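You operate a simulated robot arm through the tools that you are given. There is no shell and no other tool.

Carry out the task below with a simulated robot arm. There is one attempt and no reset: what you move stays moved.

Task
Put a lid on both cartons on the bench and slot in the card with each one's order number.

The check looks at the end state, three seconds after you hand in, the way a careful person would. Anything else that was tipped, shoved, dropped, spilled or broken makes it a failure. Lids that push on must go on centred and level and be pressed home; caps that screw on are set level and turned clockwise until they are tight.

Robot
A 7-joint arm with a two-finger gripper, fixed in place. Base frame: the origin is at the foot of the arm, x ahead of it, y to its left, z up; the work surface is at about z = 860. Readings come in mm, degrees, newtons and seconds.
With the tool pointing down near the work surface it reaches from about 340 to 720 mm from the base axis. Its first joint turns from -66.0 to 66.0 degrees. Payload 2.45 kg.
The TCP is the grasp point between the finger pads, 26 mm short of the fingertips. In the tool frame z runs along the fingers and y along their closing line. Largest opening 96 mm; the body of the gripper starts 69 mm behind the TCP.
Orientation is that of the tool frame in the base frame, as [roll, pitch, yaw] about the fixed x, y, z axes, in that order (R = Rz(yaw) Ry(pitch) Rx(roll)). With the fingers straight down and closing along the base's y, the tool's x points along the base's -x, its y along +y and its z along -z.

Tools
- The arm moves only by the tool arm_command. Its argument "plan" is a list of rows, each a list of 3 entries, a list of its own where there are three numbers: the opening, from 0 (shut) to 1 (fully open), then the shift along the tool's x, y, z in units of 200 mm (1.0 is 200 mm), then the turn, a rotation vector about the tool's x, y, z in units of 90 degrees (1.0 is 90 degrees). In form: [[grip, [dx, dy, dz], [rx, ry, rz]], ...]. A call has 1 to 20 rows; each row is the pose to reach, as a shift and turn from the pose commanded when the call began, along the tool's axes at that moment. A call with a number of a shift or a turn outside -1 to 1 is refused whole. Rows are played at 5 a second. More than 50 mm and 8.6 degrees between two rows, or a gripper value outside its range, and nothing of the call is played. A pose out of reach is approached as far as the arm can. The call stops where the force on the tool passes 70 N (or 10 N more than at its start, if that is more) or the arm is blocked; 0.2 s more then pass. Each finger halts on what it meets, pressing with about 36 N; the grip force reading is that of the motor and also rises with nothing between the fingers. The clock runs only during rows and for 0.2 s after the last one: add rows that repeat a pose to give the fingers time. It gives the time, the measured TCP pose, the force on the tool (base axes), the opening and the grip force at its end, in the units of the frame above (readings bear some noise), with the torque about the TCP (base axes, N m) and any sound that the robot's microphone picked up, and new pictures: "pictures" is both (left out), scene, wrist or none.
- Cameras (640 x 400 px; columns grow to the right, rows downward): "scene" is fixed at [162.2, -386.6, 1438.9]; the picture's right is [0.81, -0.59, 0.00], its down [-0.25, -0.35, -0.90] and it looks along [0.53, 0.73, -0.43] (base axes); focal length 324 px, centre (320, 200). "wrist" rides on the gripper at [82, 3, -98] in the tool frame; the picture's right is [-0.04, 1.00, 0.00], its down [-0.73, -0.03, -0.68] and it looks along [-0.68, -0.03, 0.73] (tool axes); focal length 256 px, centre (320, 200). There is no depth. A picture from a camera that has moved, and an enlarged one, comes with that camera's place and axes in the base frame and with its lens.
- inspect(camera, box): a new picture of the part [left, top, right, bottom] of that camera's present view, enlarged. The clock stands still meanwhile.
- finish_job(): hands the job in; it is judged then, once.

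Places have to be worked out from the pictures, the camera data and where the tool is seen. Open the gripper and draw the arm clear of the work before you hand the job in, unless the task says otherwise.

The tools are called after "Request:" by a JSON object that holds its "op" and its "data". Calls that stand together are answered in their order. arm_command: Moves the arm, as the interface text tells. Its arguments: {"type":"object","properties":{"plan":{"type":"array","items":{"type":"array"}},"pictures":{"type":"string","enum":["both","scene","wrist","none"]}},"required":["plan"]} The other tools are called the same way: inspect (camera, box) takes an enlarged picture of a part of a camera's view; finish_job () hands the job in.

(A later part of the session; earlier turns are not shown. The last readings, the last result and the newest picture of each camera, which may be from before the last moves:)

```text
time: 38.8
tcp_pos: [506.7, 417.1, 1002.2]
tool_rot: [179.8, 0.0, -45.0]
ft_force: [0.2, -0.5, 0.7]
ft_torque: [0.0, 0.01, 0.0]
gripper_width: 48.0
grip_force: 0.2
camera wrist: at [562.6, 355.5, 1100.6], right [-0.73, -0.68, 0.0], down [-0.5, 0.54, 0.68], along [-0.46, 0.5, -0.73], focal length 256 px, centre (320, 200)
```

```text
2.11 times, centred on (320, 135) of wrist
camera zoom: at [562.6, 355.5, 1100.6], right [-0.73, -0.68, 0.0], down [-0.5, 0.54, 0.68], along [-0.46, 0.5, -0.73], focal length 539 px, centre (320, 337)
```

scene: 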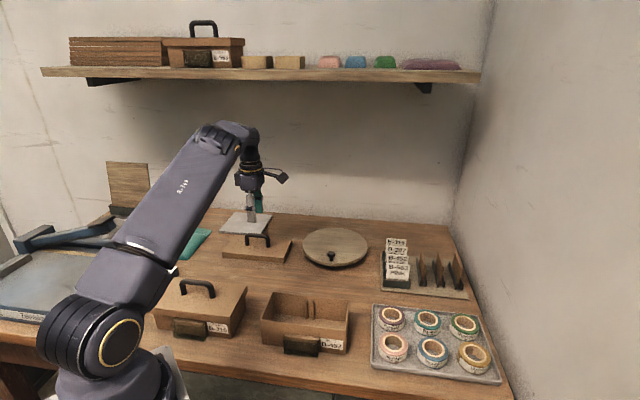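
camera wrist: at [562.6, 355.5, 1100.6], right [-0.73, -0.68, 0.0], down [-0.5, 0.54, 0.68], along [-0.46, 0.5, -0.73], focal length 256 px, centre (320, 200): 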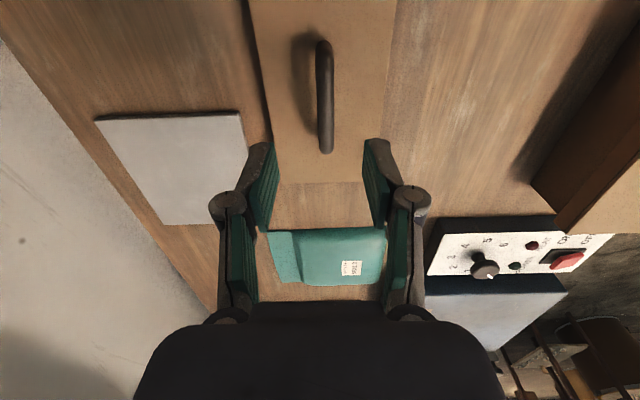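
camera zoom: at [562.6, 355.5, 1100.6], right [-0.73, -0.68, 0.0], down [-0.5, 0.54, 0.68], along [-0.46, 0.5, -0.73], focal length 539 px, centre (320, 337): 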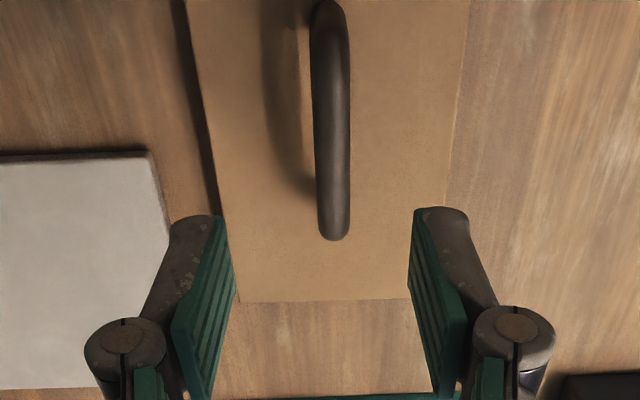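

Bar is 3.8 mm toward tool +y and the TCP ~1 mm too far right. Correct and descend onto the handle of lid B.

Request:
{"op": "arm_command", "data": {"plan": [[0.5, [-0.005, 0.019, 0.1], [0, 0, 0]], [0.45, [-0.005, 0.019, 0.25], [0, 0, 0]], [0.45, [-0.005, 0.019, 0.38], [0, 0, 0]], [0.45, [-0.005, 0.019, 0.447], [0, 0, 0]], [0.45, [-0.005, 0.019, 0.447], [0, 0, 0]]]}}

Request:
{"op": "inspect", "data": {"camera": "wrist", "box": [220, 60, 420, 260]}}

```text
time: 40.0
tcp_pos: [502.2, 413.9, 913.7]
tool_rot: [179.9, 0.0, -45.0]
ft_force: [-0.5, 0.2, 0.4]
ft_torque: [0.01, -0.01, -0.02]
gripper_width: 43.1
grip_force: 0.0
camera wrist: at [558.2, 353.7, 1011.6], right [-0.74, -0.68, 0.0], down [-0.5, 0.54, 0.68], along [-0.46, 0.5, -0.73], focal length 256 px, centre (320, 200)
```

scene: 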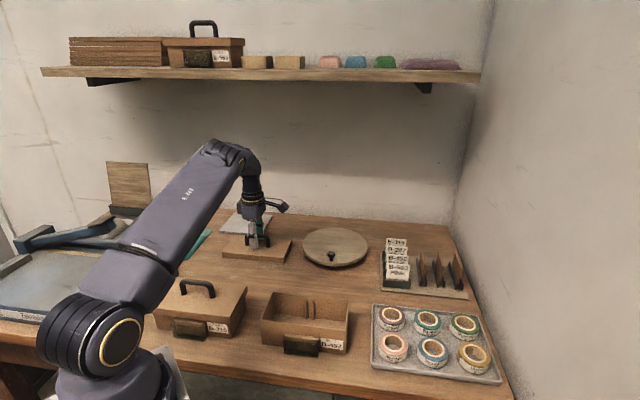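
wrist: 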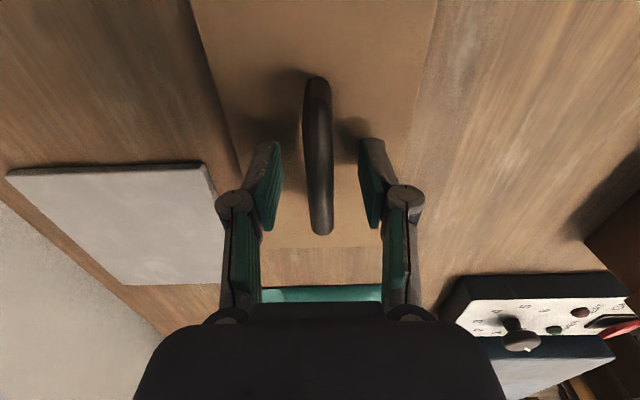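

```text
2.00 times, centred on (320, 160) of wrist
camera zoom: at [558.2, 353.7, 1011.6], right [-0.74, -0.68, 0.0], down [-0.5, 0.54, 0.68], along [-0.46, 0.5, -0.73], focal length 512 px, centre (320, 280)
```

zoom: 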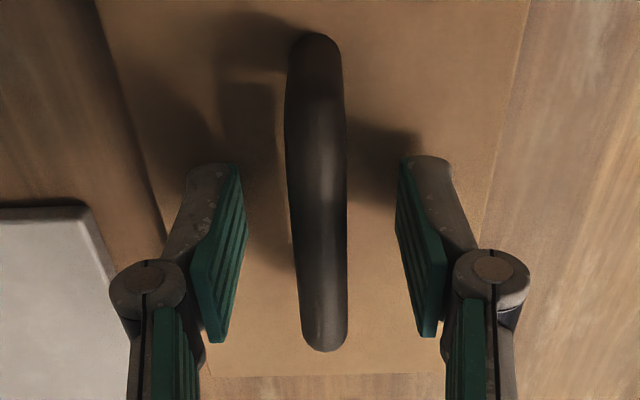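

Centred between the pads. Close on lid B's handle and lift.

Request:
{"op": "arm_command", "data": {"plan": [[0.2, [0, 0, 0], [0, 0, 0]], [0, [0, 0, 0], [0, 0, 0]], [0, [0, 0, 0], [0, 0, 0]], [0, [0, 0, 0], [0, 0, 0]], [0, [0, 0, 0], [0, 0, 0]], [0, [0, 0, -0.05], [0, 0, 0]], [0, [0, 0, -0.15], [0, 0, 0]], [0, [0, 0, -0.27], [0, 0, 0]], [0, [0, 0, -0.41], [0, 0, 0]], [0, [0, 0, -0.55], [0, 0, 0]], [0, [0, 0, -0.55], [0, 0, 0]]]}}

Request:
{"op": "inspect", "data": {"camera": "wrist", "box": [220, 60, 420, 260]}}

```text
time: 42.4
tcp_pos: [501.9, 413.5, 1022.4]
tool_rot: [179.9, -0.1, -45.0]
ft_force: [-0.3, 0.7, -0.2]
ft_torque: [0.01, 0.01, 0.03]
gripper_width: 10.4
grip_force: 36.3
camera wrist: at [557.4, 353.2, 1121.8], right [-0.74, -0.68, 0.0], down [-0.5, 0.54, 0.68], along [-0.46, 0.5, -0.73], focal length 256 px, centre (320, 200)
```

scene: 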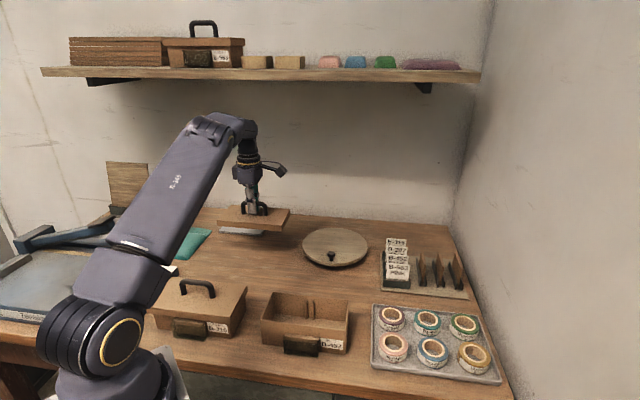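
wrist: 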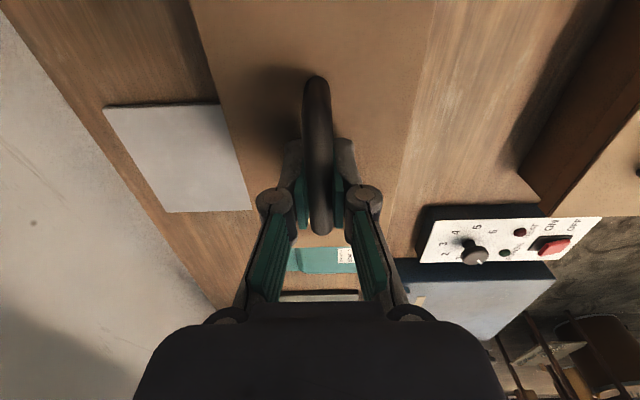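

```text
2.00 times, centred on (320, 160) of wrist
camera zoom: at [557.4, 353.2, 1121.8], right [-0.74, -0.68, 0.0], down [-0.5, 0.54, 0.68], along [-0.46, 0.5, -0.73], focal length 512 px, centre (320, 280)
```

zoom: 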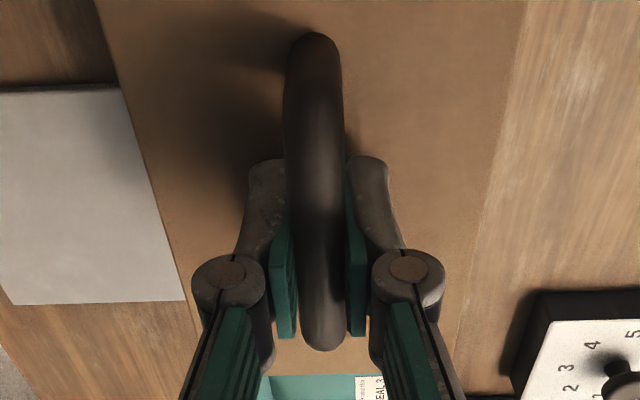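

Lid B lifted. Carry it to above carton B-452 in two legs.

Request:
{"op": "arm_command", "data": {"plan": [[0, [0.1084, 0.1445, -0.03], [0, 0, 0]], [0, [0.2169, 0.2891, -0.06], [0, 0, 0]], [0, [0.3253, 0.4336, -0.06], [0, 0, 0]], [0, [0.4338, 0.5782, -0.06], [0, 0, 0]], [0, [0.5422, 0.7227, -0.06], [0, 0, 0]]], "pictures": "none"}}

Request:
{"op": "arm_command", "data": {"plan": [[0, [0.1084, 0.1445, 0], [0, 0, 0]], [0, [0.2169, 0.2891, 0], [0, 0, 0]], [0, [0.3253, 0.4336, 0], [0, 0, 0]], [0, [0.4338, 0.5782, 0.02], [0, 0, 0]], [0, [0.5422, 0.7227, 0.06], [0, 0, 0]], [0, [0.5422, 0.7227, 0.12], [0, 0, 0]], [0, [0.5422, 0.7227, 0.18], [0, 0, 0]], [0, [0.5422, 0.7227, 0.2], [0, 0, 0]], [0, [0.5422, 0.7227, 0.2], [0, 0, 0]]]}}

Request:
{"op": "inspect", "data": {"camera": "scene", "box": [250, 265, 365, 365]}}

Request:
{"op": "inspect", "data": {"camera": "scene", "box": [310, 280, 370, 360]}}

Request:
{"op": "inspect", "data": {"camera": "scene", "box": [245, 285, 305, 355]}}

```text
time: 43.6
tcp_pos: [478.5, 234.3, 1033.2]
tool_rot: [180.0, 0.0, -45.0]
ft_force: [0.0, 0.1, -0.8]
ft_torque: [0.03, -0.01, -0.03]
gripper_width: 10.4
grip_force: 35.9
```

```text
time: 45.6
tcp_pos: [451.6, 55.7, 992.8]
tool_rot: [180.0, 0.0, -45.0]
ft_force: [-0.2, -0.5, -1.1]
ft_torque: [0.03, 0.04, 0.0]
gripper_width: 10.5
grip_force: 36.0
camera wrist: at [506.8, -4.6, 1091.9], right [-0.73, -0.68, 0.0], down [-0.5, 0.54, 0.68], along [-0.46, 0.5, -0.73], focal length 256 px, centre (320, 200)
```

scene: 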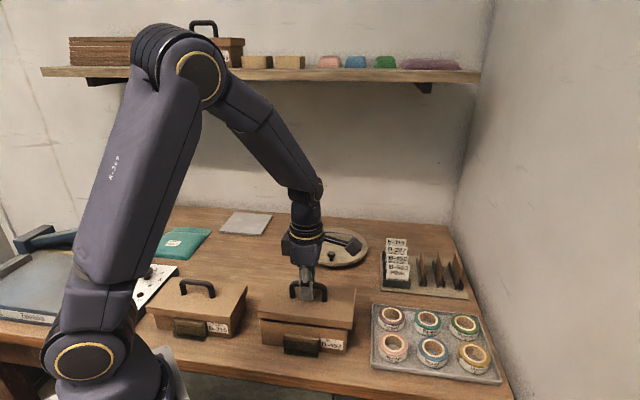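
wrist: 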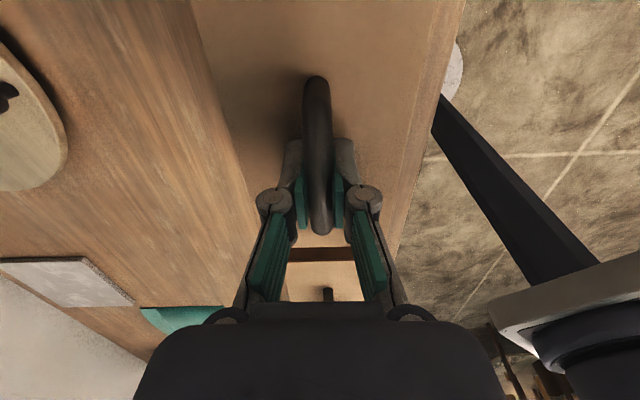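

```text
4.00 times, centred on (308, 315) of scene
camera zoom: at [162.2, -386.6, 1438.9], right [0.81, -0.59, 0.0], down [-0.25, -0.35, -0.9], along [0.53, 0.73, -0.43], focal length 1294 px, centre (370, -260)
```

zoom: 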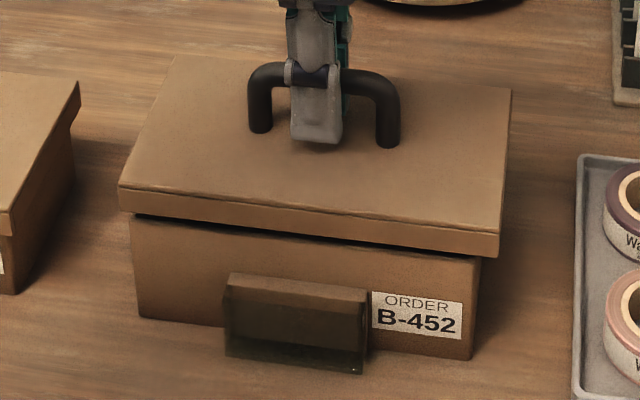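

```text
5.00 times, centred on (340, 320) of scene
camera zoom: at [162.2, -386.6, 1438.9], right [0.81, -0.59, 0.0], down [-0.25, -0.35, -0.9], along [0.53, 0.73, -0.43], focal length 1618 px, centre (220, -400)
```

zoom: 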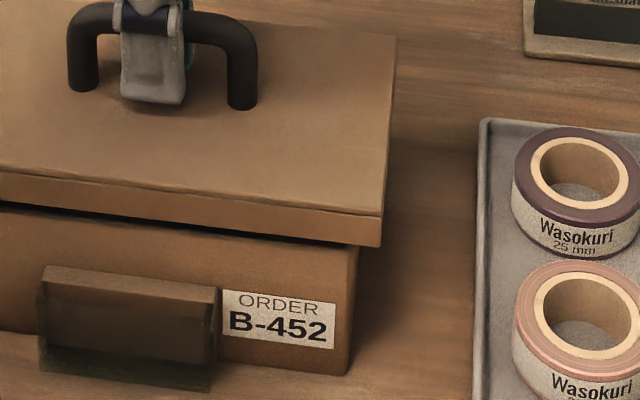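

```text
5.71 times, centred on (275, 320) of scene
camera zoom: at [162.2, -386.6, 1438.9], right [0.81, -0.59, 0.0], down [-0.25, -0.35, -0.9], along [0.53, 0.73, -0.43], focal length 1849 px, centre (577, -486)
```

zoom: 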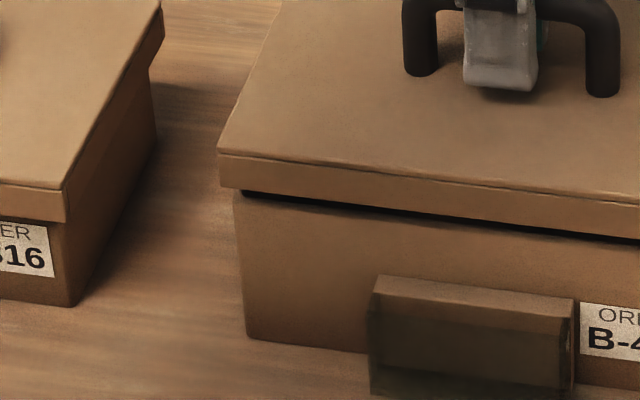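

Lid B is ~4 mm too far right. Shift left 4 mm, lower a little, and re-check.

Request:
{"op": "arm_command", "data": {"plan": [[0, [-0.01, 0, 0], [0, 0, 0]], [0, [-0.02, 0, 0.015], [0, 0, 0]], [0, [-0.02, 0, 0.03], [0, 0, 0]], [0, [-0.02, 0, 0.03], [0, 0, 0]]], "pictures": "none"}}

Request:
{"op": "inspect", "data": {"camera": "scene", "box": [310, 280, 370, 360]}}

Request:
{"op": "inspect", "data": {"camera": "scene", "box": [245, 285, 305, 355]}}

Request:
{"op": "arm_command", "data": {"plan": [[0, [0, 0, 0], [0, 0, 0]]], "pictures": "none"}}

Request:
{"op": "arm_command", "data": {"plan": [[0, [0, 0, 0], [0, 0, 0]]], "pictures": "none"}}

```text
time: 46.6
tcp_pos: [449.1, 58.8, 987.9]
tool_rot: [179.9, 0.0, -45.1]
ft_force: [-0.5, 0.6, 0.2]
ft_torque: [0.01, 0.0, 0.0]
gripper_width: 10.4
grip_force: 36.0
```

```text
5.00 times, centred on (340, 320) of scene
camera zoom: at [162.2, -386.6, 1438.9], right [0.81, -0.59, 0.0], down [-0.25, -0.35, -0.9], along [0.53, 0.73, -0.43], focal length 1618 px, centre (220, -400)
```

zoom: 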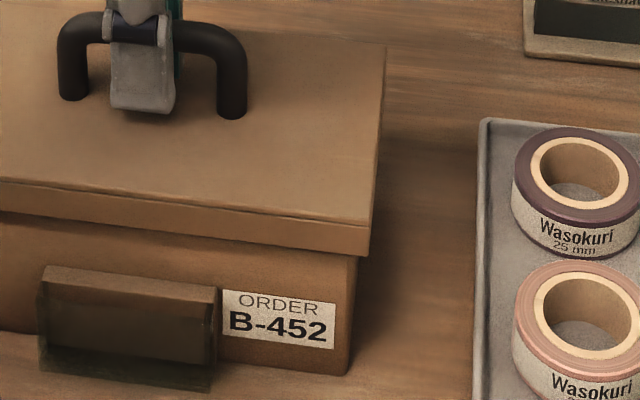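

```text
5.71 times, centred on (275, 320) of scene
camera zoom: at [162.2, -386.6, 1438.9], right [0.81, -0.59, 0.0], down [-0.25, -0.35, -0.9], along [0.53, 0.73, -0.43], focal length 1849 px, centre (577, -486)
```

zoom: 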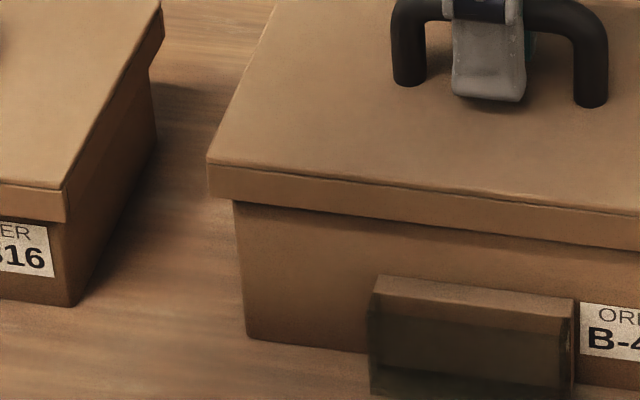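

```text
time: 47.0
tcp_pos: [447.6, 58.4, 987.6]
tool_rot: [179.9, -0.1, -45.1]
ft_force: [0.3, 0.9, -0.8]
ft_torque: [0.0, -0.03, 0.01]
gripper_width: 10.2
grip_force: 36.0
```

```text
time: 47.4
tcp_pos: [449.1, 58.4, 988.3]
tool_rot: [179.9, 0.0, -45.0]
ft_force: [0.0, -0.3, -0.2]
ft_torque: [0.02, 0.01, 0.01]
gripper_width: 10.5
grip_force: 35.7
```

Overhang is now even (lid centre d≈392.9 vs carton 393.4). Lower onto the carton gradually.

Request:
{"op": "arm_command", "data": {"plan": [[0, [0, 0, 0.01], [0, 0, 0]], [0, [0, 0, 0.02], [0, 0, 0]], [0, [0, 0, 0.03], [0, 0, 0]], [0, [0, 0, 0.04], [0, 0, 0]], [0, [0, 0, 0.05], [0, 0, 0]], [0, [0, 0, 0.06], [0, 0, 0]], [0, [0, 0, 0.07], [0, 0, 0]]], "pictures": "none"}}

Request:
{"op": "inspect", "data": {"camera": "scene", "box": [250, 265, 365, 365]}}

```text
time: 49.0
tcp_pos: [448.4, 58.3, 972.3]
tool_rot: [179.9, 0.1, -45.0]
ft_force: [-0.2, 0.2, 0.0]
ft_torque: [-0.02, 0.02, 0.01]
gripper_width: 10.3
grip_force: 35.6
```

```text
4.00 times, centred on (308, 315) of scene
camera zoom: at [162.2, -386.6, 1438.9], right [0.81, -0.59, 0.0], down [-0.25, -0.35, -0.9], along [0.53, 0.73, -0.43], focal length 1294 px, centre (370, -260)
```

zoom: 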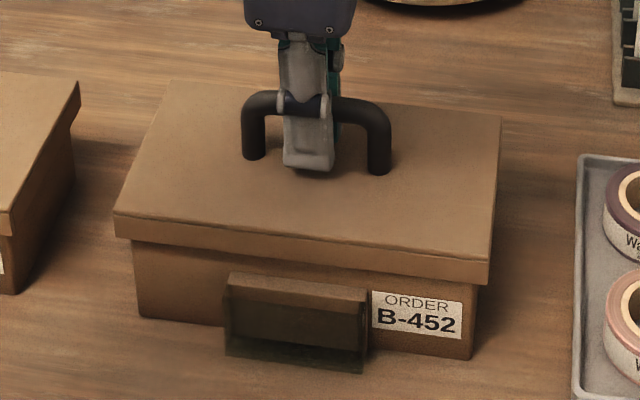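

The lid is sliding down over the rim with no lateral force. Continue in fine steps to contact and press.

Request:
{"op": "arm_command", "data": {"plan": [[0, [0, 0, 0.005], [0, 0, 0]], [0, [0, 0, 0.01], [0, 0, 0]], [0, [0, 0, 0.015], [0, 0, 0]], [0, [0, 0, 0.02], [0, 0, 0]], [0, [0, 0, 0.025], [0, 0, 0]], [0, [0, 0, 0.03], [0, 0, 0]]], "pictures": "none"}}

```text
time: 50.4
tcp_pos: [448.2, 59.4, 968.3]
tool_rot: [179.9, 0.0, -44.9]
ft_force: [-0.5, 0.1, -0.8]
ft_torque: [0.0, 0.02, -0.03]
gripper_width: 10.4
grip_force: 36.0
```

Still free. Continue down.

Request:
{"op": "arm_command", "data": {"plan": [[0, [0, 0, 0.004], [0, 0, 0]], [0, [0, 0, 0.008], [0, 0, 0]], [0, [0, 0, 0.012], [0, 0, 0]], [0, [0, 0, 0.016], [0, 0, 0]]], "pictures": "none"}}

```text
time: 51.4
tcp_pos: [448.8, 58.3, 966.9]
tool_rot: [-180.0, -0.3, -45.0]
ft_force: [-5.1, -0.5, 33.6]
ft_torque: [-0.03, -0.09, -0.06]
gripper_width: 10.3
grip_force: 36.1
```

33 N contact. Check the picture for seating and level.

Request:
{"op": "inspect", "data": {"camera": "scene", "box": [250, 265, 365, 365]}}

Request:
{"op": "inspect", "data": {"camera": "scene", "box": [310, 280, 370, 360]}}

Request:
{"op": "inspect", "data": {"camera": "scene", "box": [245, 285, 305, 355]}}

```text
4.00 times, centred on (308, 315) of scene
camera zoom: at [161.6, -386.7, 1439.0], right [0.81, -0.59, 0.0], down [-0.25, -0.35, -0.9], along [0.53, 0.73, -0.43], focal length 1294 px, centre (370, -260)
```

zoom: 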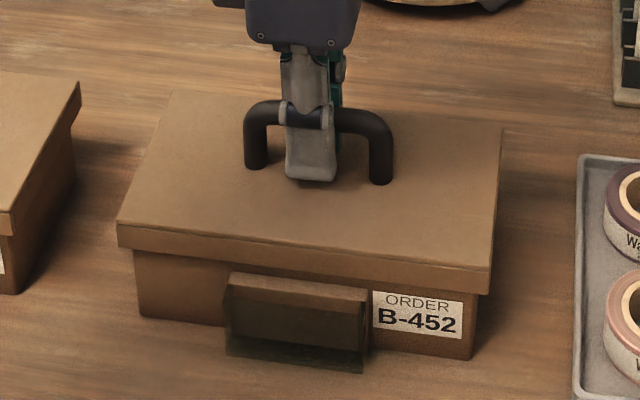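

```text
5.00 times, centred on (340, 320) of scene
camera zoom: at [161.6, -386.7, 1439.0], right [0.81, -0.59, 0.0], down [-0.25, -0.35, -0.9], along [0.53, 0.73, -0.43], focal length 1618 px, centre (220, -400)
```

zoom: 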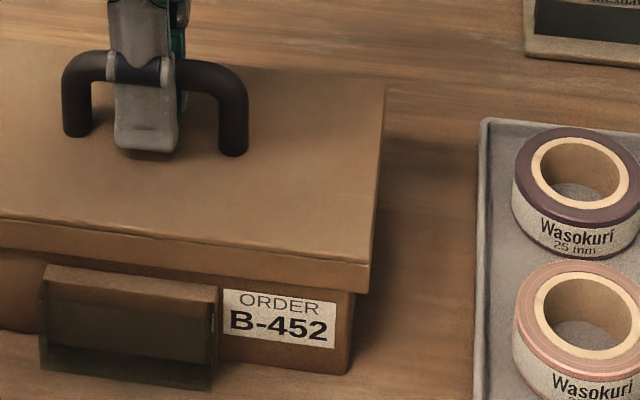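

```text
5.71 times, centred on (275, 320) of scene
camera zoom: at [161.6, -386.7, 1439.0], right [0.81, -0.59, 0.0], down [-0.25, -0.35, -0.9], along [0.53, 0.73, -0.43], focal length 1849 px, centre (577, -486)
```

zoom: 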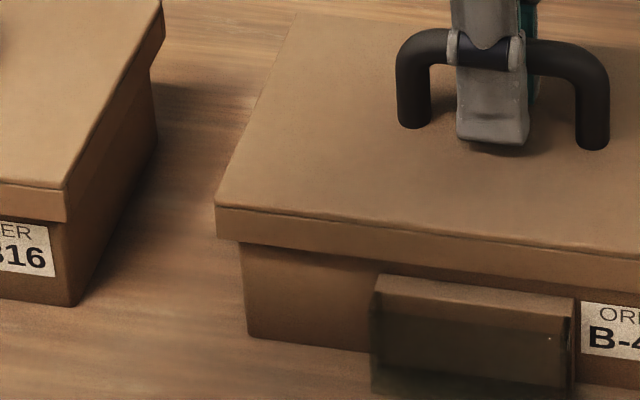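

Seated height matches lid A (skirt bottom ≈ 913) and it's centred. Open around the bar and press with the fingertips on the lid top.

Request:
{"op": "arm_command", "data": {"plan": [[0.35, [0, 0, -0.004], [0, 0, 0]], [0.35, [0, 0, -0.004], [0, 0, 0]], [0.35, [0, 0, -0.004], [0, 0, 0]], [0.35, [0, 0, 0.005], [0, 0, 0]], [0.35, [0, 0, 0.01], [0, 0, 0]], [0.35, [0, 0, 0.015], [0, 0, 0]], [0.35, [0, 0, 0.02], [0, 0, 0]], [0.35, [0, 0, 0.024], [0, 0, 0]]], "pictures": "none"}}

```text
time: 53.2
tcp_pos: [448.7, 60.3, 960.4]
tool_rot: [179.9, 0.0, -45.0]
ft_force: [0.6, -1.0, 0.2]
ft_torque: [0.02, 0.0, 0.0]
gripper_width: 33.7
grip_force: 0.0
```

Request:
{"op": "arm_command", "data": {"plan": [[0.35, [0, 0, 0.004], [0, 0, 0]], [0.35, [0, 0, 0.008], [0, 0, 0]], [0.35, [0, 0, 0.012], [0, 0, 0]]], "pictures": "none"}}

```text
time: 54.0
tcp_pos: [448.3, 59.3, 958.4]
tool_rot: [180.0, -0.1, -45.0]
ft_force: [-5.1, 2.5, 30.0]
ft_torque: [-0.04, 0.28, 0.01]
gripper_width: 35.1
grip_force: 7.4
```

30 N of fingertip pressure. A little more, then retreat upward.

Request:
{"op": "arm_command", "data": {"plan": [[0.35, [0, 0, 0.003], [0, 0, 0]], [0.35, [0, 0, 0.003], [0, 0, 0]]], "pictures": "none"}}

Request:
{"op": "arm_command", "data": {"plan": [[0.35, [0, 0, -0.02], [0, 0, 0]], [0.4, [0, 0, -0.08], [0, 0, 0]], [0.45, [0, 0, -0.2], [0, 0, 0]], [0.5, [0, 0, -0.35], [0, 0, 0]], [0.5, [0, 0, -0.5], [0, 0, 0]], [0.5, [0, 0, -0.5], [0, 0, 0]]]}}

Request:
{"op": "inspect", "data": {"camera": "scene", "box": [250, 265, 365, 365]}}

```text
time: 54.6
tcp_pos: [448.4, 58.4, 958.2]
tool_rot: [-179.8, -0.2, -45.0]
ft_force: [-4.0, 1.6, 39.7]
ft_torque: [0.05, 0.15, 0.03]
gripper_width: 34.8
grip_force: 1.4
```

```text
time: 56.0
tcp_pos: [448.6, 58.9, 1056.0]
tool_rot: [-179.9, -0.1, -45.1]
ft_force: [0.5, 0.2, 0.0]
ft_torque: [0.01, 0.03, -0.01]
gripper_width: 48.0
grip_force: 0.1
camera wrist: at [503.8, -1.3, 1155.2], right [-0.73, -0.68, 0.0], down [-0.5, 0.54, 0.68], along [-0.46, 0.5, -0.73], focal length 256 px, centre (320, 200)
```

scene: 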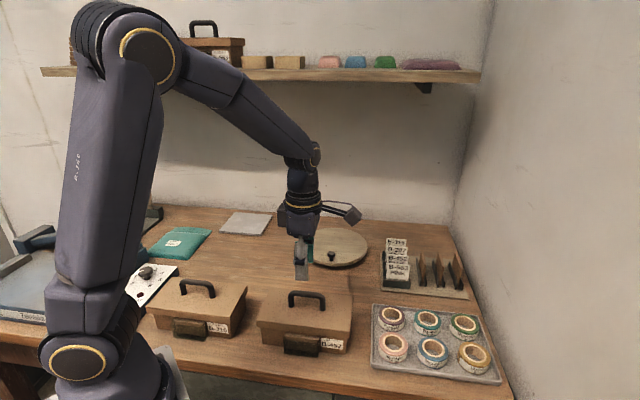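
wrist: 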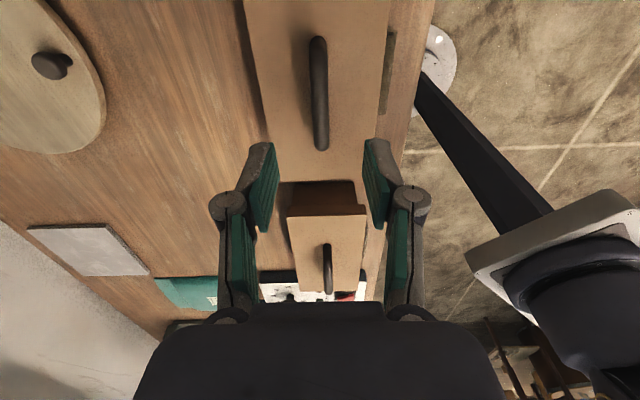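

```text
4.00 times, centred on (308, 315) of scene
camera zoom: at [162.2, -386.6, 1438.9], right [0.81, -0.59, 0.0], down [-0.25, -0.35, -0.9], along [0.53, 0.73, -0.43], focal length 1294 px, centre (370, -260)
```

zoom: 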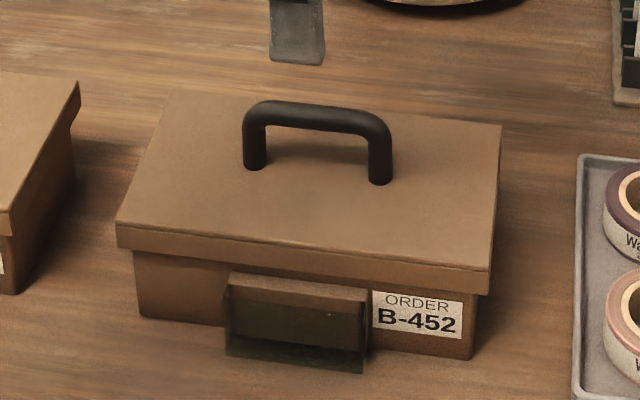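

Both lids are on, centred and level. Now the cards: go above B-452's card with a 25° in-plane tilt (reachable both here and at the pocket).

Request:
{"op": "arm_command", "data": {"plan": [[0.5, [0.124, -0.1415, 0], [0, 0, 0]], [0.45, [0.2475, -0.283, 0], [0, 0, 0]], [0.4, [0.371, -0.4245, 0], [0, 0, 0]], [0.35, [0.495, -0.566, 0], [0, 0, 0]]], "pictures": "none"}}

Request:
{"op": "arm_command", "data": {"plan": [[0.35, [0.0947, -0.1084, 0.046], [0, 0.0556, 0]], [0.35, [0.1893, -0.2168, 0.092], [0, 0.1111, 0]], [0.35, [0.284, -0.3252, 0.138], [0, 0.1667, 0]], [0.35, [0.3786, -0.4336, 0.184], [0, 0.2222, 0]], [0.35, [0.4733, -0.542, 0.23], [0, 0.2778, 0]], [0.35, [0.4733, -0.542, 0.23], [0, 0.2778, 0]]]}}

Request:
{"op": "inspect", "data": {"camera": "wrist", "box": [200, 60, 440, 240]}}

Request:
{"op": "arm_command", "data": {"plan": [[0.35, [0, 0, 0], [0, 0, 0]]], "pictures": "none"}}

Request:
{"op": "arm_command", "data": {"plan": [[0.35, [0, 0, 0], [0, 0, 0]]], "pictures": "none"}}

```text
time: 57.0
tcp_pos: [598.7, 70.4, 1055.6]
tool_rot: [179.9, 0.1, -45.0]
ft_force: [0.1, -0.6, 0.2]
ft_torque: [-0.04, 0.04, -0.02]
gripper_width: 33.6
grip_force: 0.1
```

```text
time: 58.4
tcp_pos: [744.8, 79.1, 1010.0]
tool_rot: [179.9, -25.1, -45.0]
ft_force: [0.3, 0.7, -0.4]
ft_torque: [0.01, -0.02, -0.02]
gripper_width: 33.7
grip_force: 0.1
camera wrist: at [764.8, 53.5, 1133.5], right [-0.73, -0.68, -0.02], down [-0.65, 0.69, 0.3], along [-0.2, 0.23, -0.95], focal length 256 px, centre (320, 200)
```

scene: 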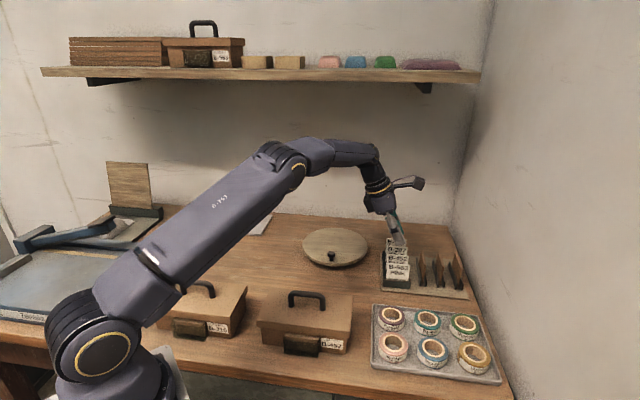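
wrist: 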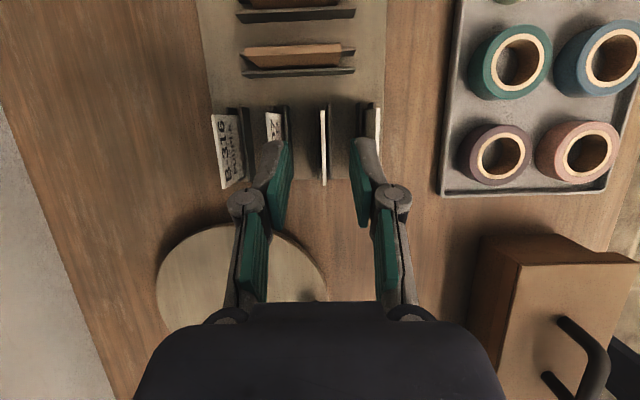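

```text
2.22 times, centred on (320, 150) of wrist
camera zoom: at [764.8, 53.5, 1133.5], right [-0.73, -0.68, -0.02], down [-0.65, 0.69, 0.3], along [-0.2, 0.23, -0.95], focal length 569 px, centre (320, 311)
```

zoom: 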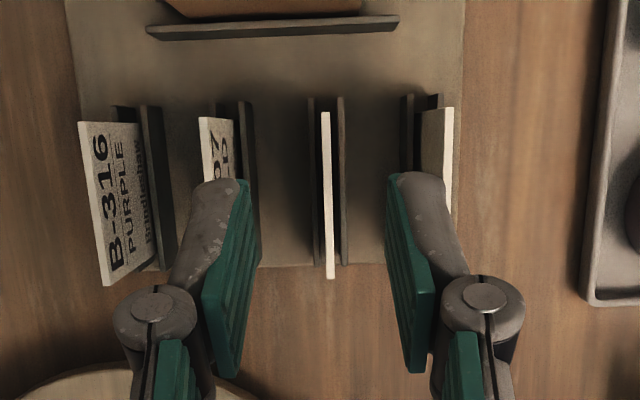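

```text
time: 58.8
tcp_pos: [744.8, 79.3, 1009.6]
tool_rot: [179.8, -25.0, -45.0]
ft_force: [-0.2, 0.1, 0.6]
ft_torque: [-0.02, 0.01, 0.0]
gripper_width: 33.3
grip_force: 0.1
```

```text
time: 59.2
tcp_pos: [745.6, 78.2, 1010.4]
tool_rot: [179.9, -25.0, -45.0]
ft_force: [-0.2, 0.2, 0.3]
ft_torque: [-0.02, 0.0, 0.0]
gripper_width: 33.5
grip_force: 0.1
```

Card B-452's plane is ~1.5 mm toward tool +y from the TCP. Correct that and descend vertically to z≈950, straddling only the top ~15 mm of the card.

Request:
{"op": "arm_command", "data": {"plan": [[0.35, [-0.0317, 0.008, 0.068], [0, 0, 0]], [0.3, [-0.0634, 0.008, 0.136], [0, 0, 0]], [0.3, [-0.0951, 0.008, 0.2039], [0, 0, 0]], [0.3, [-0.1268, 0.008, 0.2719], [0, 0, 0]], [0.3, [-0.1268, 0.008, 0.2719], [0, 0, 0]]]}}

Request:
{"op": "inspect", "data": {"camera": "wrist", "box": [220, 90, 420, 250]}}

Request:
{"op": "inspect", "data": {"camera": "scene", "box": [350, 180, 450, 290]}}

```text
time: 60.4
tcp_pos: [741.6, 76.3, 949.4]
tool_rot: [179.9, -25.0, -44.9]
ft_force: [-0.2, -0.5, -0.4]
ft_torque: [0.01, -0.03, -0.01]
gripper_width: 29.1
grip_force: 0.0
camera wrist: at [762.0, 51.9, 1073.2], right [-0.73, -0.68, -0.02], down [-0.65, 0.69, 0.31], along [-0.2, 0.23, -0.95], focal length 256 px, centre (320, 200)
```

scene: 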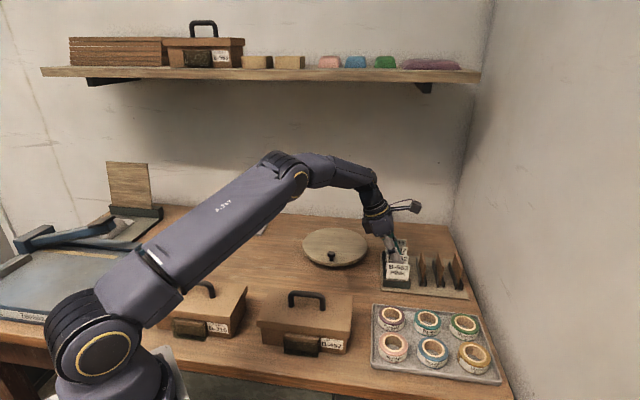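
wrist: 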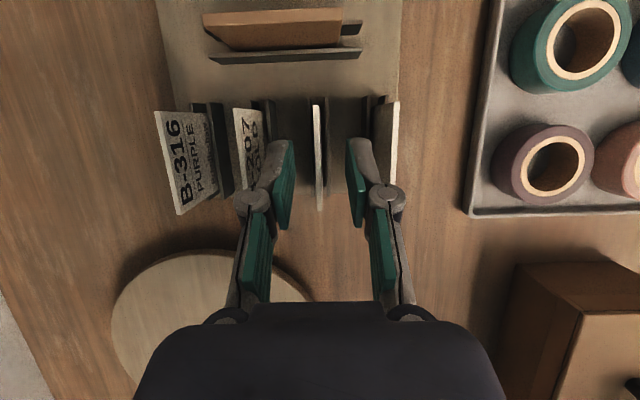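

```text
2.50 times, centred on (320, 170) of wrist
camera zoom: at [762.0, 51.9, 1073.2], right [-0.73, -0.68, -0.02], down [-0.65, 0.69, 0.31], along [-0.2, 0.23, -0.95], focal length 640 px, centre (320, 275)
```

zoom: 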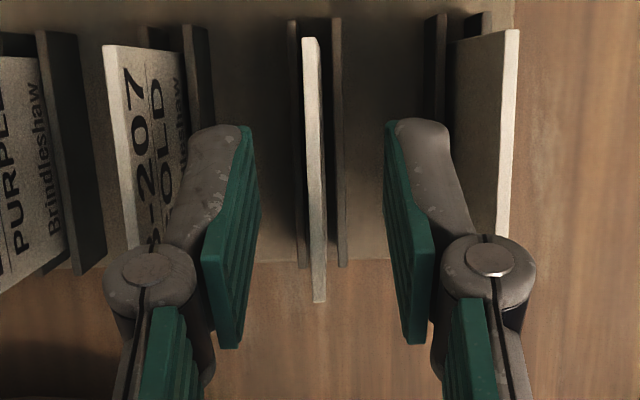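

```text
3.64 times, centred on (400, 235) of scene
camera zoom: at [162.2, -386.6, 1438.9], right [0.81, -0.59, 0.0], down [-0.25, -0.35, -0.9], along [0.53, 0.73, -0.43], focal length 1176 px, centre (29, 73)
```

zoom: 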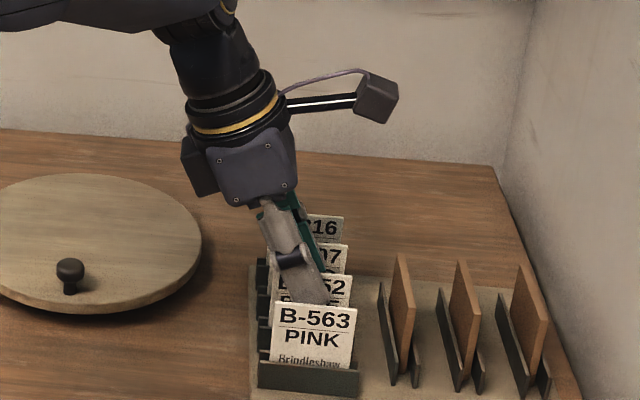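

Card is between the pads, ~1.3 mm toward tool −y. Nudge and close.

Request:
{"op": "arm_command", "data": {"plan": [[0.2, [0, -0.006, 0], [0, 0, 0]], [0.1, [0, -0.006, 0], [0, 0, 0]], [0, [0, -0.006, 0], [0, 0, 0]], [0, [0, -0.006, 0], [0, 0, 0]], [0, [0, -0.006, 0], [0, 0, 0]]]}}

Request:
{"op": "inspect", "data": {"camera": "wrist", "box": [220, 90, 420, 250]}}

```text
time: 61.6
tcp_pos: [742.0, 78.1, 949.5]
tool_rot: [179.9, -25.0, -45.0]
ft_force: [-0.4, -0.9, 0.5]
ft_torque: [0.02, 0.02, -0.02]
gripper_width: 6.0
grip_force: 30.6
camera wrist: at [762.7, 52.6, 1073.7], right [-0.73, -0.68, -0.02], down [-0.65, 0.69, 0.31], along [-0.2, 0.23, -0.95], focal length 256 px, centre (320, 200)
```

scene: 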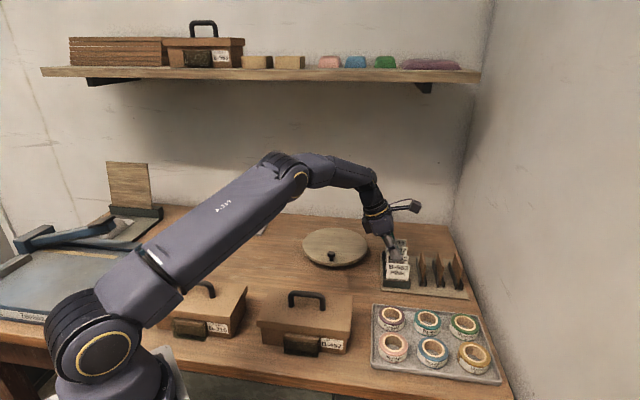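
wrist: 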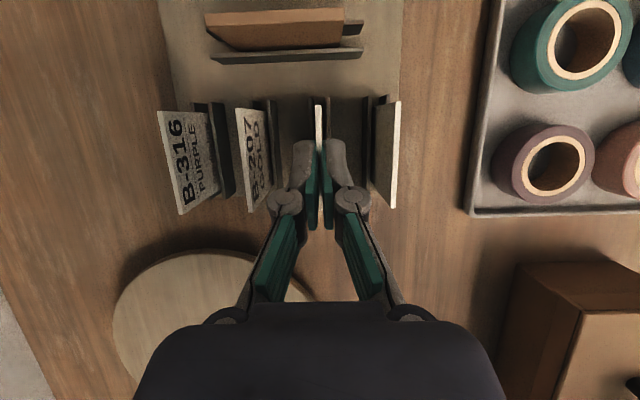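

```text
2.50 times, centred on (320, 170) of wrist
camera zoom: at [762.7, 52.6, 1073.7], right [-0.73, -0.68, -0.02], down [-0.65, 0.69, 0.31], along [-0.2, 0.23, -0.95], focal length 640 px, centre (320, 275)
```

zoom: 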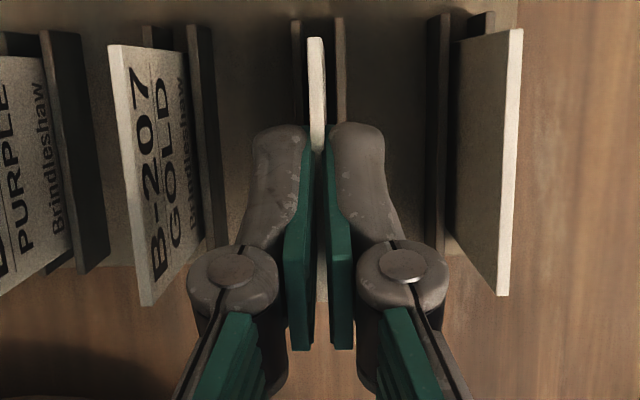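

Grip at 6 mm and still settling; hold a moment longer and re-read.

Request:
{"op": "arm_command", "data": {"plan": [[0, [0, 0, 0], [0, 0, 0]], [0, [0, 0, 0], [0, 0, 0]], [0, [0, 0, 0], [0, 0, 0]]], "pictures": "none"}}

Request:
{"op": "inspect", "data": {"camera": "scene", "box": [375, 225, 435, 285]}}

```text
time: 62.4
tcp_pos: [741.2, 78.1, 949.8]
tool_rot: [179.9, -25.0, -45.0]
ft_force: [0.5, 0.3, -0.1]
ft_torque: [0.02, -0.02, 0.01]
gripper_width: 6.1
grip_force: 30.6
```

```text
6.67 times, centred on (405, 255) of scene
camera zoom: at [162.2, -386.6, 1438.9], right [0.81, -0.59, 0.0], down [-0.25, -0.35, -0.9], along [0.53, 0.73, -0.43], focal length 2157 px, centre (-247, -167)
```

zoom: 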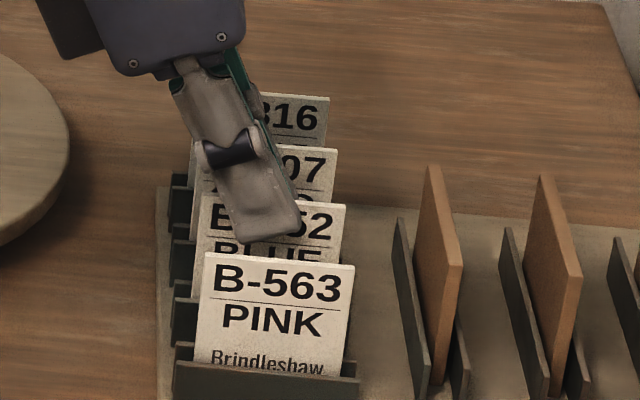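

Stable grip with ~17 mm overlap. Lift the card vertically out of its slot.

Request:
{"op": "arm_command", "data": {"plan": [[0, [0.0106, 0, -0.0227], [0, 0, 0]], [0, [0.0317, 0, -0.068], [0, 0, 0]], [0, [0.0634, 0, -0.136], [0, 0, 0]], [0, [0.106, 0, -0.2266], [0, 0, 0]], [0, [0.148, 0, -0.317], [0, 0, 0]], [0, [0.19, 0, -0.408], [0, 0, 0]], [0, [0.2113, 0, -0.453], [0, 0, 0]], [0, [0.2113, 0, -0.453], [0, 0, 0]]]}}

Request:
{"op": "inspect", "data": {"camera": "scene", "box": [360, 180, 450, 270]}}

Request:
{"op": "inspect", "data": {"camera": "wrist", "box": [220, 70, 420, 250]}}

```text
time: 64.2
tcp_pos: [743.1, 78.8, 1051.6]
tool_rot: [179.9, -25.0, -44.9]
ft_force: [-0.2, -0.5, -0.8]
ft_torque: [0.01, -0.03, 0.0]
gripper_width: 5.9
grip_force: 31.1
camera wrist: at [762.9, 52.7, 1175.1], right [-0.73, -0.68, -0.02], down [-0.65, 0.69, 0.31], along [-0.2, 0.23, -0.95], focal length 256 px, centre (320, 200)
```

scene: 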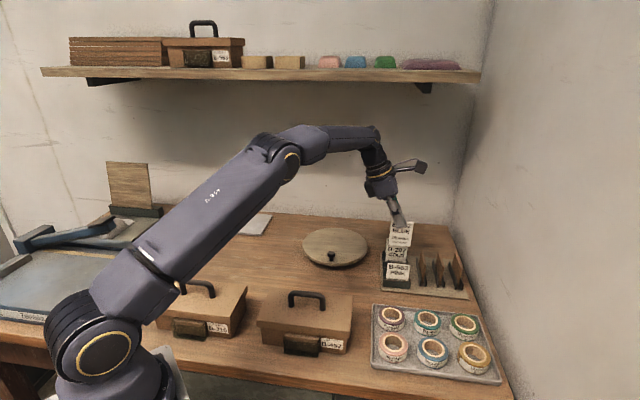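
wrist: 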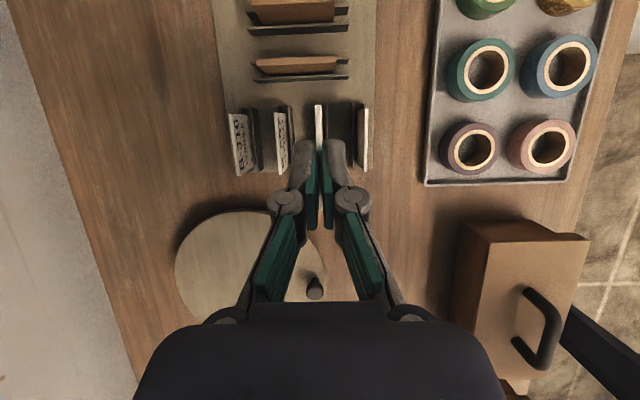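

```text
4.44 times, centred on (405, 225) of scene
camera zoom: at [162.2, -386.6, 1438.9], right [0.81, -0.59, 0.0], down [-0.25, -0.35, -0.9], along [0.53, 0.73, -0.43], focal length 1438 px, centre (-58, 89)
```

zoom: 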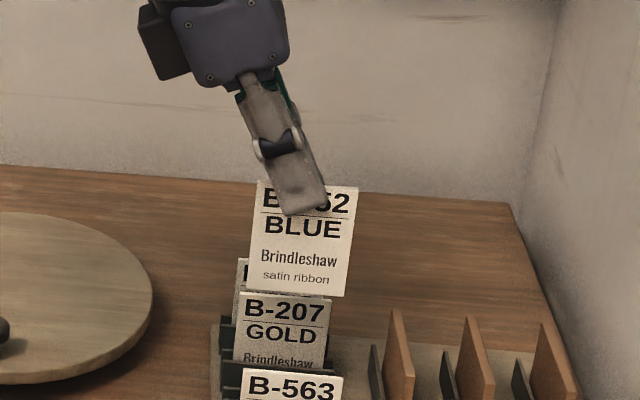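

```text
2.22 times, centred on (320, 160) of wrist
camera zoom: at [762.9, 52.7, 1175.1], right [-0.73, -0.68, -0.02], down [-0.65, 0.69, 0.31], along [-0.2, 0.23, -0.95], focal length 569 px, centre (320, 289)
```

zoom: 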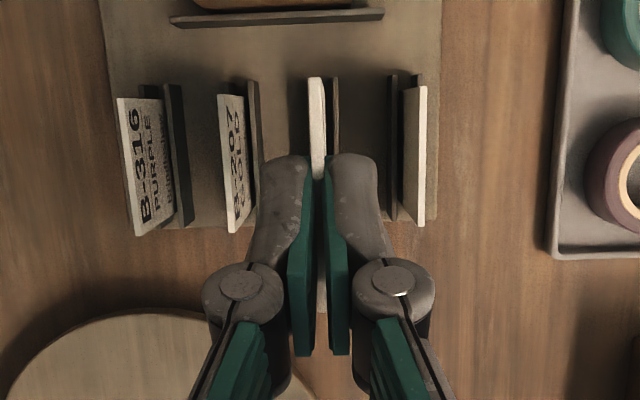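

Holding "B-452 BLUE", ~56×74 mm, upright in the grip. Raise above handle height and carry it toward the B-452 pocket in front of the carton.

Request:
{"op": "arm_command", "data": {"plan": [[0, [-0.0733, 0.14, -0.0838], [0, 0, 0]], [0, [-0.1466, 0.28, -0.1676], [0, 0, 0]], [0, [-0.2199, 0.42, -0.2514], [0, 0, 0]], [0, [-0.2932, 0.56, -0.3352], [0, 0, 0]], [0, [-0.3665, 0.7, -0.419], [0, 0, 0]]], "pictures": "none"}}

Request:
{"op": "arm_command", "data": {"plan": [[0, [-0.0923, 0.14, -0.043], [0, 0, 0]], [0, [-0.1846, 0.28, -0.086], [0, 0, 0]], [0, [-0.2769, 0.42, -0.129], [0, 0, 0]], [0, [-0.3692, 0.56, -0.172], [0, 0, 0]], [0, [-0.4615, 0.7, -0.215], [0, 0, 0]], [0, [-0.4615, 0.7, -0.215], [0, 0, 0]]]}}

Request:
{"op": "inspect", "data": {"camera": "scene", "box": [235, 200, 365, 360]}}

Request:
{"op": "inspect", "data": {"camera": "wrist", "box": [220, 60, 460, 260]}}

Request:
{"op": "arm_command", "data": {"plan": [[0, [0, 0, 0], [0, 0, 0]]], "pictures": "none"}}

```text
time: 65.4
tcp_pos: [571.0, 52.8, 1097.5]
tool_rot: [179.9, -25.0, -44.9]
ft_force: [0.4, 0.1, 0.6]
ft_torque: [0.01, 0.0, -0.01]
gripper_width: 6.0
grip_force: 30.7
```

```text
time: 66.8
tcp_pos: [399.5, 23.6, 1095.3]
tool_rot: [179.9, -25.1, -45.0]
ft_force: [0.5, 0.0, 1.2]
ft_torque: [-0.01, 0.02, -0.01]
gripper_width: 6.1
grip_force: 31.1
camera wrist: at [420.6, -1.9, 1219.1], right [-0.73, -0.68, -0.02], down [-0.65, 0.69, 0.31], along [-0.2, 0.23, -0.95], focal length 256 px, centre (320, 200)
```

scene: 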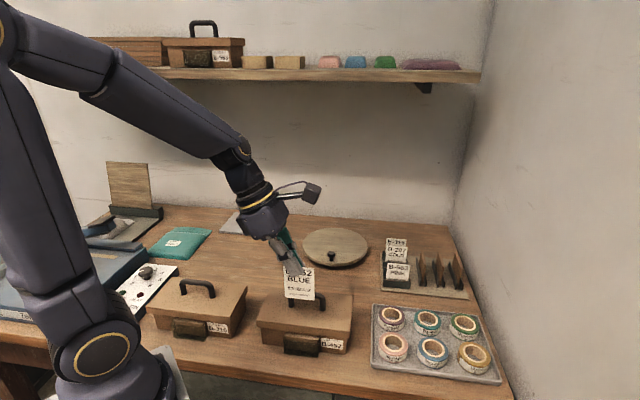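
wrist: 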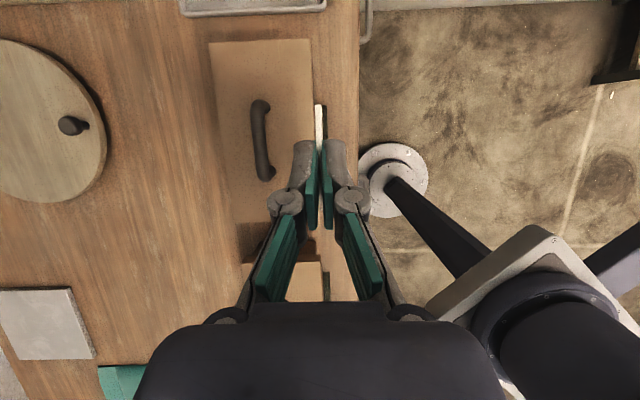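

```text
2.50 times, centred on (300, 280) of scene
camera zoom: at [162.2, -386.6, 1438.9], right [0.81, -0.59, 0.0], down [-0.25, -0.35, -0.9], along [0.53, 0.73, -0.43], focal length 809 px, centre (370, 0)
```

zoom: 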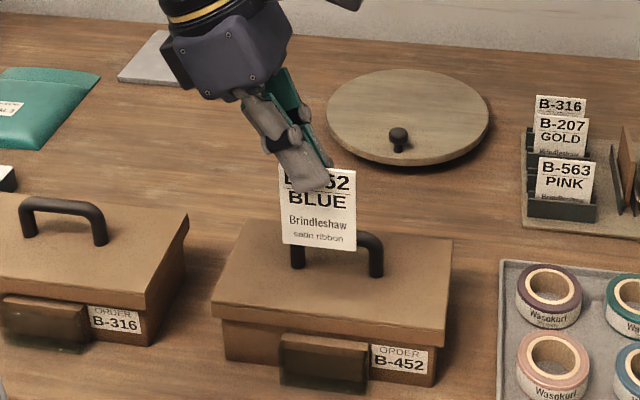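

```text
2.00 times, centred on (340, 160) of wrist
camera zoom: at [420.6, -1.9, 1219.1], right [-0.73, -0.68, -0.02], down [-0.65, 0.69, 0.31], along [-0.2, 0.23, -0.95], focal length 512 px, centre (280, 280)
```

zoom: 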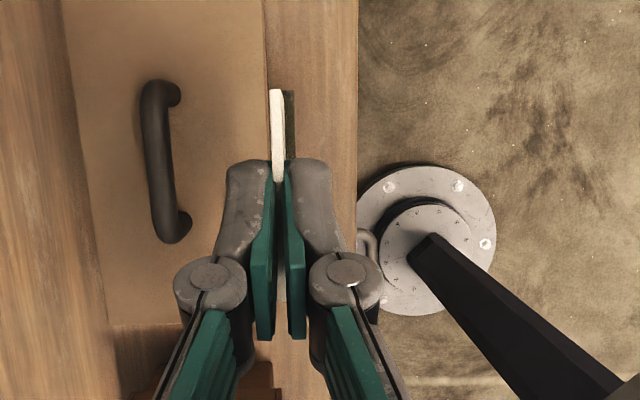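

```text
time: 67.2
tcp_pos: [400.9, 23.1, 1096.6]
tool_rot: [179.9, -25.0, -45.0]
ft_force: [0.3, -0.3, 0.3]
ft_torque: [-0.03, 0.0, 0.01]
gripper_width: 5.7
grip_force: 30.9
```

Card is above the pocket; x+y≈423.6 vs slot centre ≈426, so shift ~1.5 mm toward the carton and descend until the card's bottom is just above the pocket.

Request:
{"op": "arm_command", "data": {"plan": [[0, [-0.04, -0.0075, 0.087], [0, 0, 0]], [0, [-0.081, -0.0075, 0.174], [0, 0, 0]], [0, [-0.122, -0.0075, 0.261], [0, 0, 0]], [0, [-0.162, -0.0075, 0.348], [0, 0, 0]], [0, [-0.203, -0.0075, 0.435], [0, 0, 0]], [0, [-0.203, -0.0075, 0.435], [0, 0, 0]]]}}

Request:
{"op": "inspect", "data": {"camera": "scene", "box": [265, 270, 345, 360]}}

Request:
{"op": "inspect", "data": {"camera": "wrist", "box": [270, 70, 390, 190]}}

Request:
{"op": "arm_command", "data": {"plan": [[0, [0, 0, 0], [0, 0, 0]]], "pictures": "none"}}

Request:
{"op": "arm_command", "data": {"plan": [[0, [0, 0, 0], [0, 0, 0]]], "pictures": "none"}}

```text
time: 68.6
tcp_pos: [401.4, 25.4, 998.4]
tool_rot: [-179.9, -24.9, -45.1]
ft_force: [-0.4, -0.2, -0.8]
ft_torque: [-0.02, 0.01, -0.03]
gripper_width: 6.0
grip_force: 30.9
camera wrist: at [421.9, 0.1, 1122.2], right [-0.73, -0.68, -0.02], down [-0.65, 0.69, 0.31], along [-0.2, 0.23, -0.95], focal length 256 px, centre (320, 200)
```

scene: 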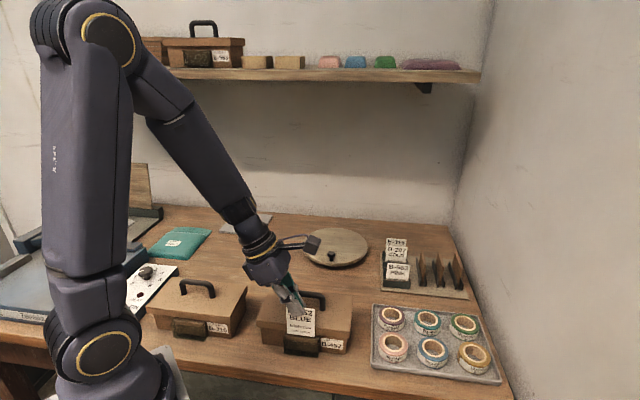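
wrist: 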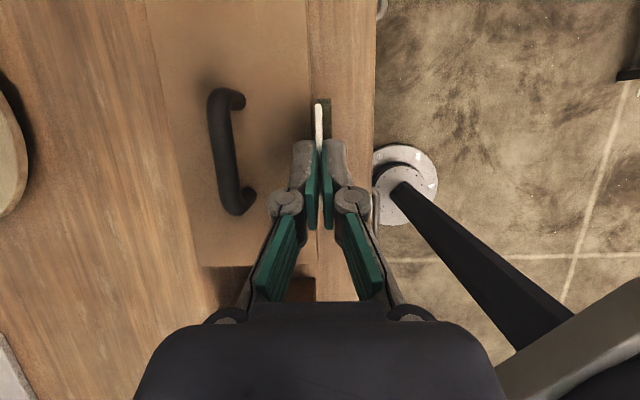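

```text
4.44 times, centred on (305, 315) of scene
camera zoom: at [162.2, -386.6, 1438.9], right [0.81, -0.59, 0.0], down [-0.25, -0.35, -0.9], along [0.53, 0.73, -0.43], focal length 1438 px, centre (387, -311)
```

zoom: 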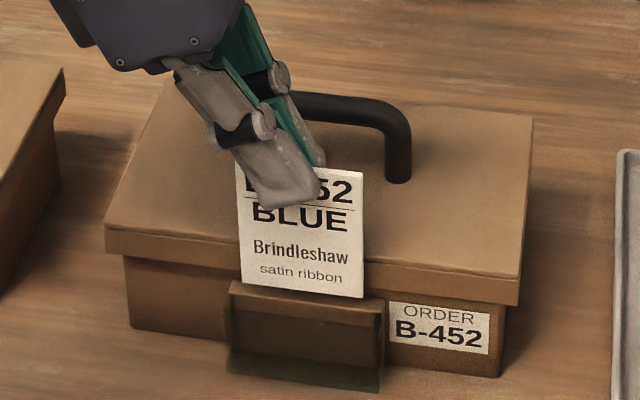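

```text
3.33 times, centred on (330, 130) of wrist
camera zoom: at [421.9, 0.1, 1122.2], right [-0.73, -0.68, -0.02], down [-0.65, 0.69, 0.31], along [-0.2, 0.23, -0.95], focal length 853 px, centre (287, 433)
```

zoom: 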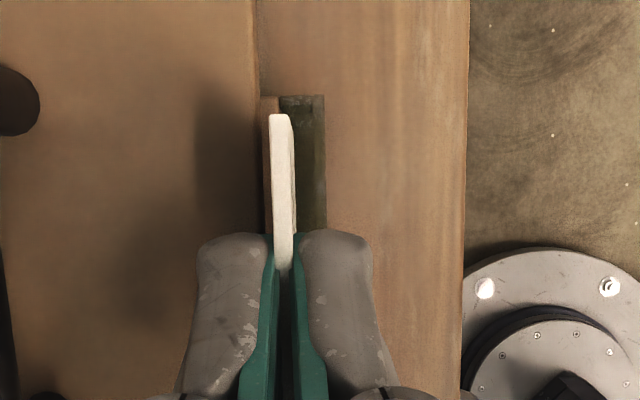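

```text
time: 69.0
tcp_pos: [400.2, 27.5, 997.9]
tool_rot: [180.0, -25.0, -45.1]
ft_force: [-0.4, 1.0, -0.1]
ft_torque: [-0.01, 0.0, 0.03]
gripper_width: 5.9
grip_force: 30.7
```

```text
time: 69.4
tcp_pos: [400.9, 25.2, 997.2]
tool_rot: [179.9, -25.0, -45.1]
ft_force: [-0.4, 0.2, -0.4]
ft_torque: [-0.01, 0.0, -0.01]
gripper_width: 6.2
grip_force: 30.2
```

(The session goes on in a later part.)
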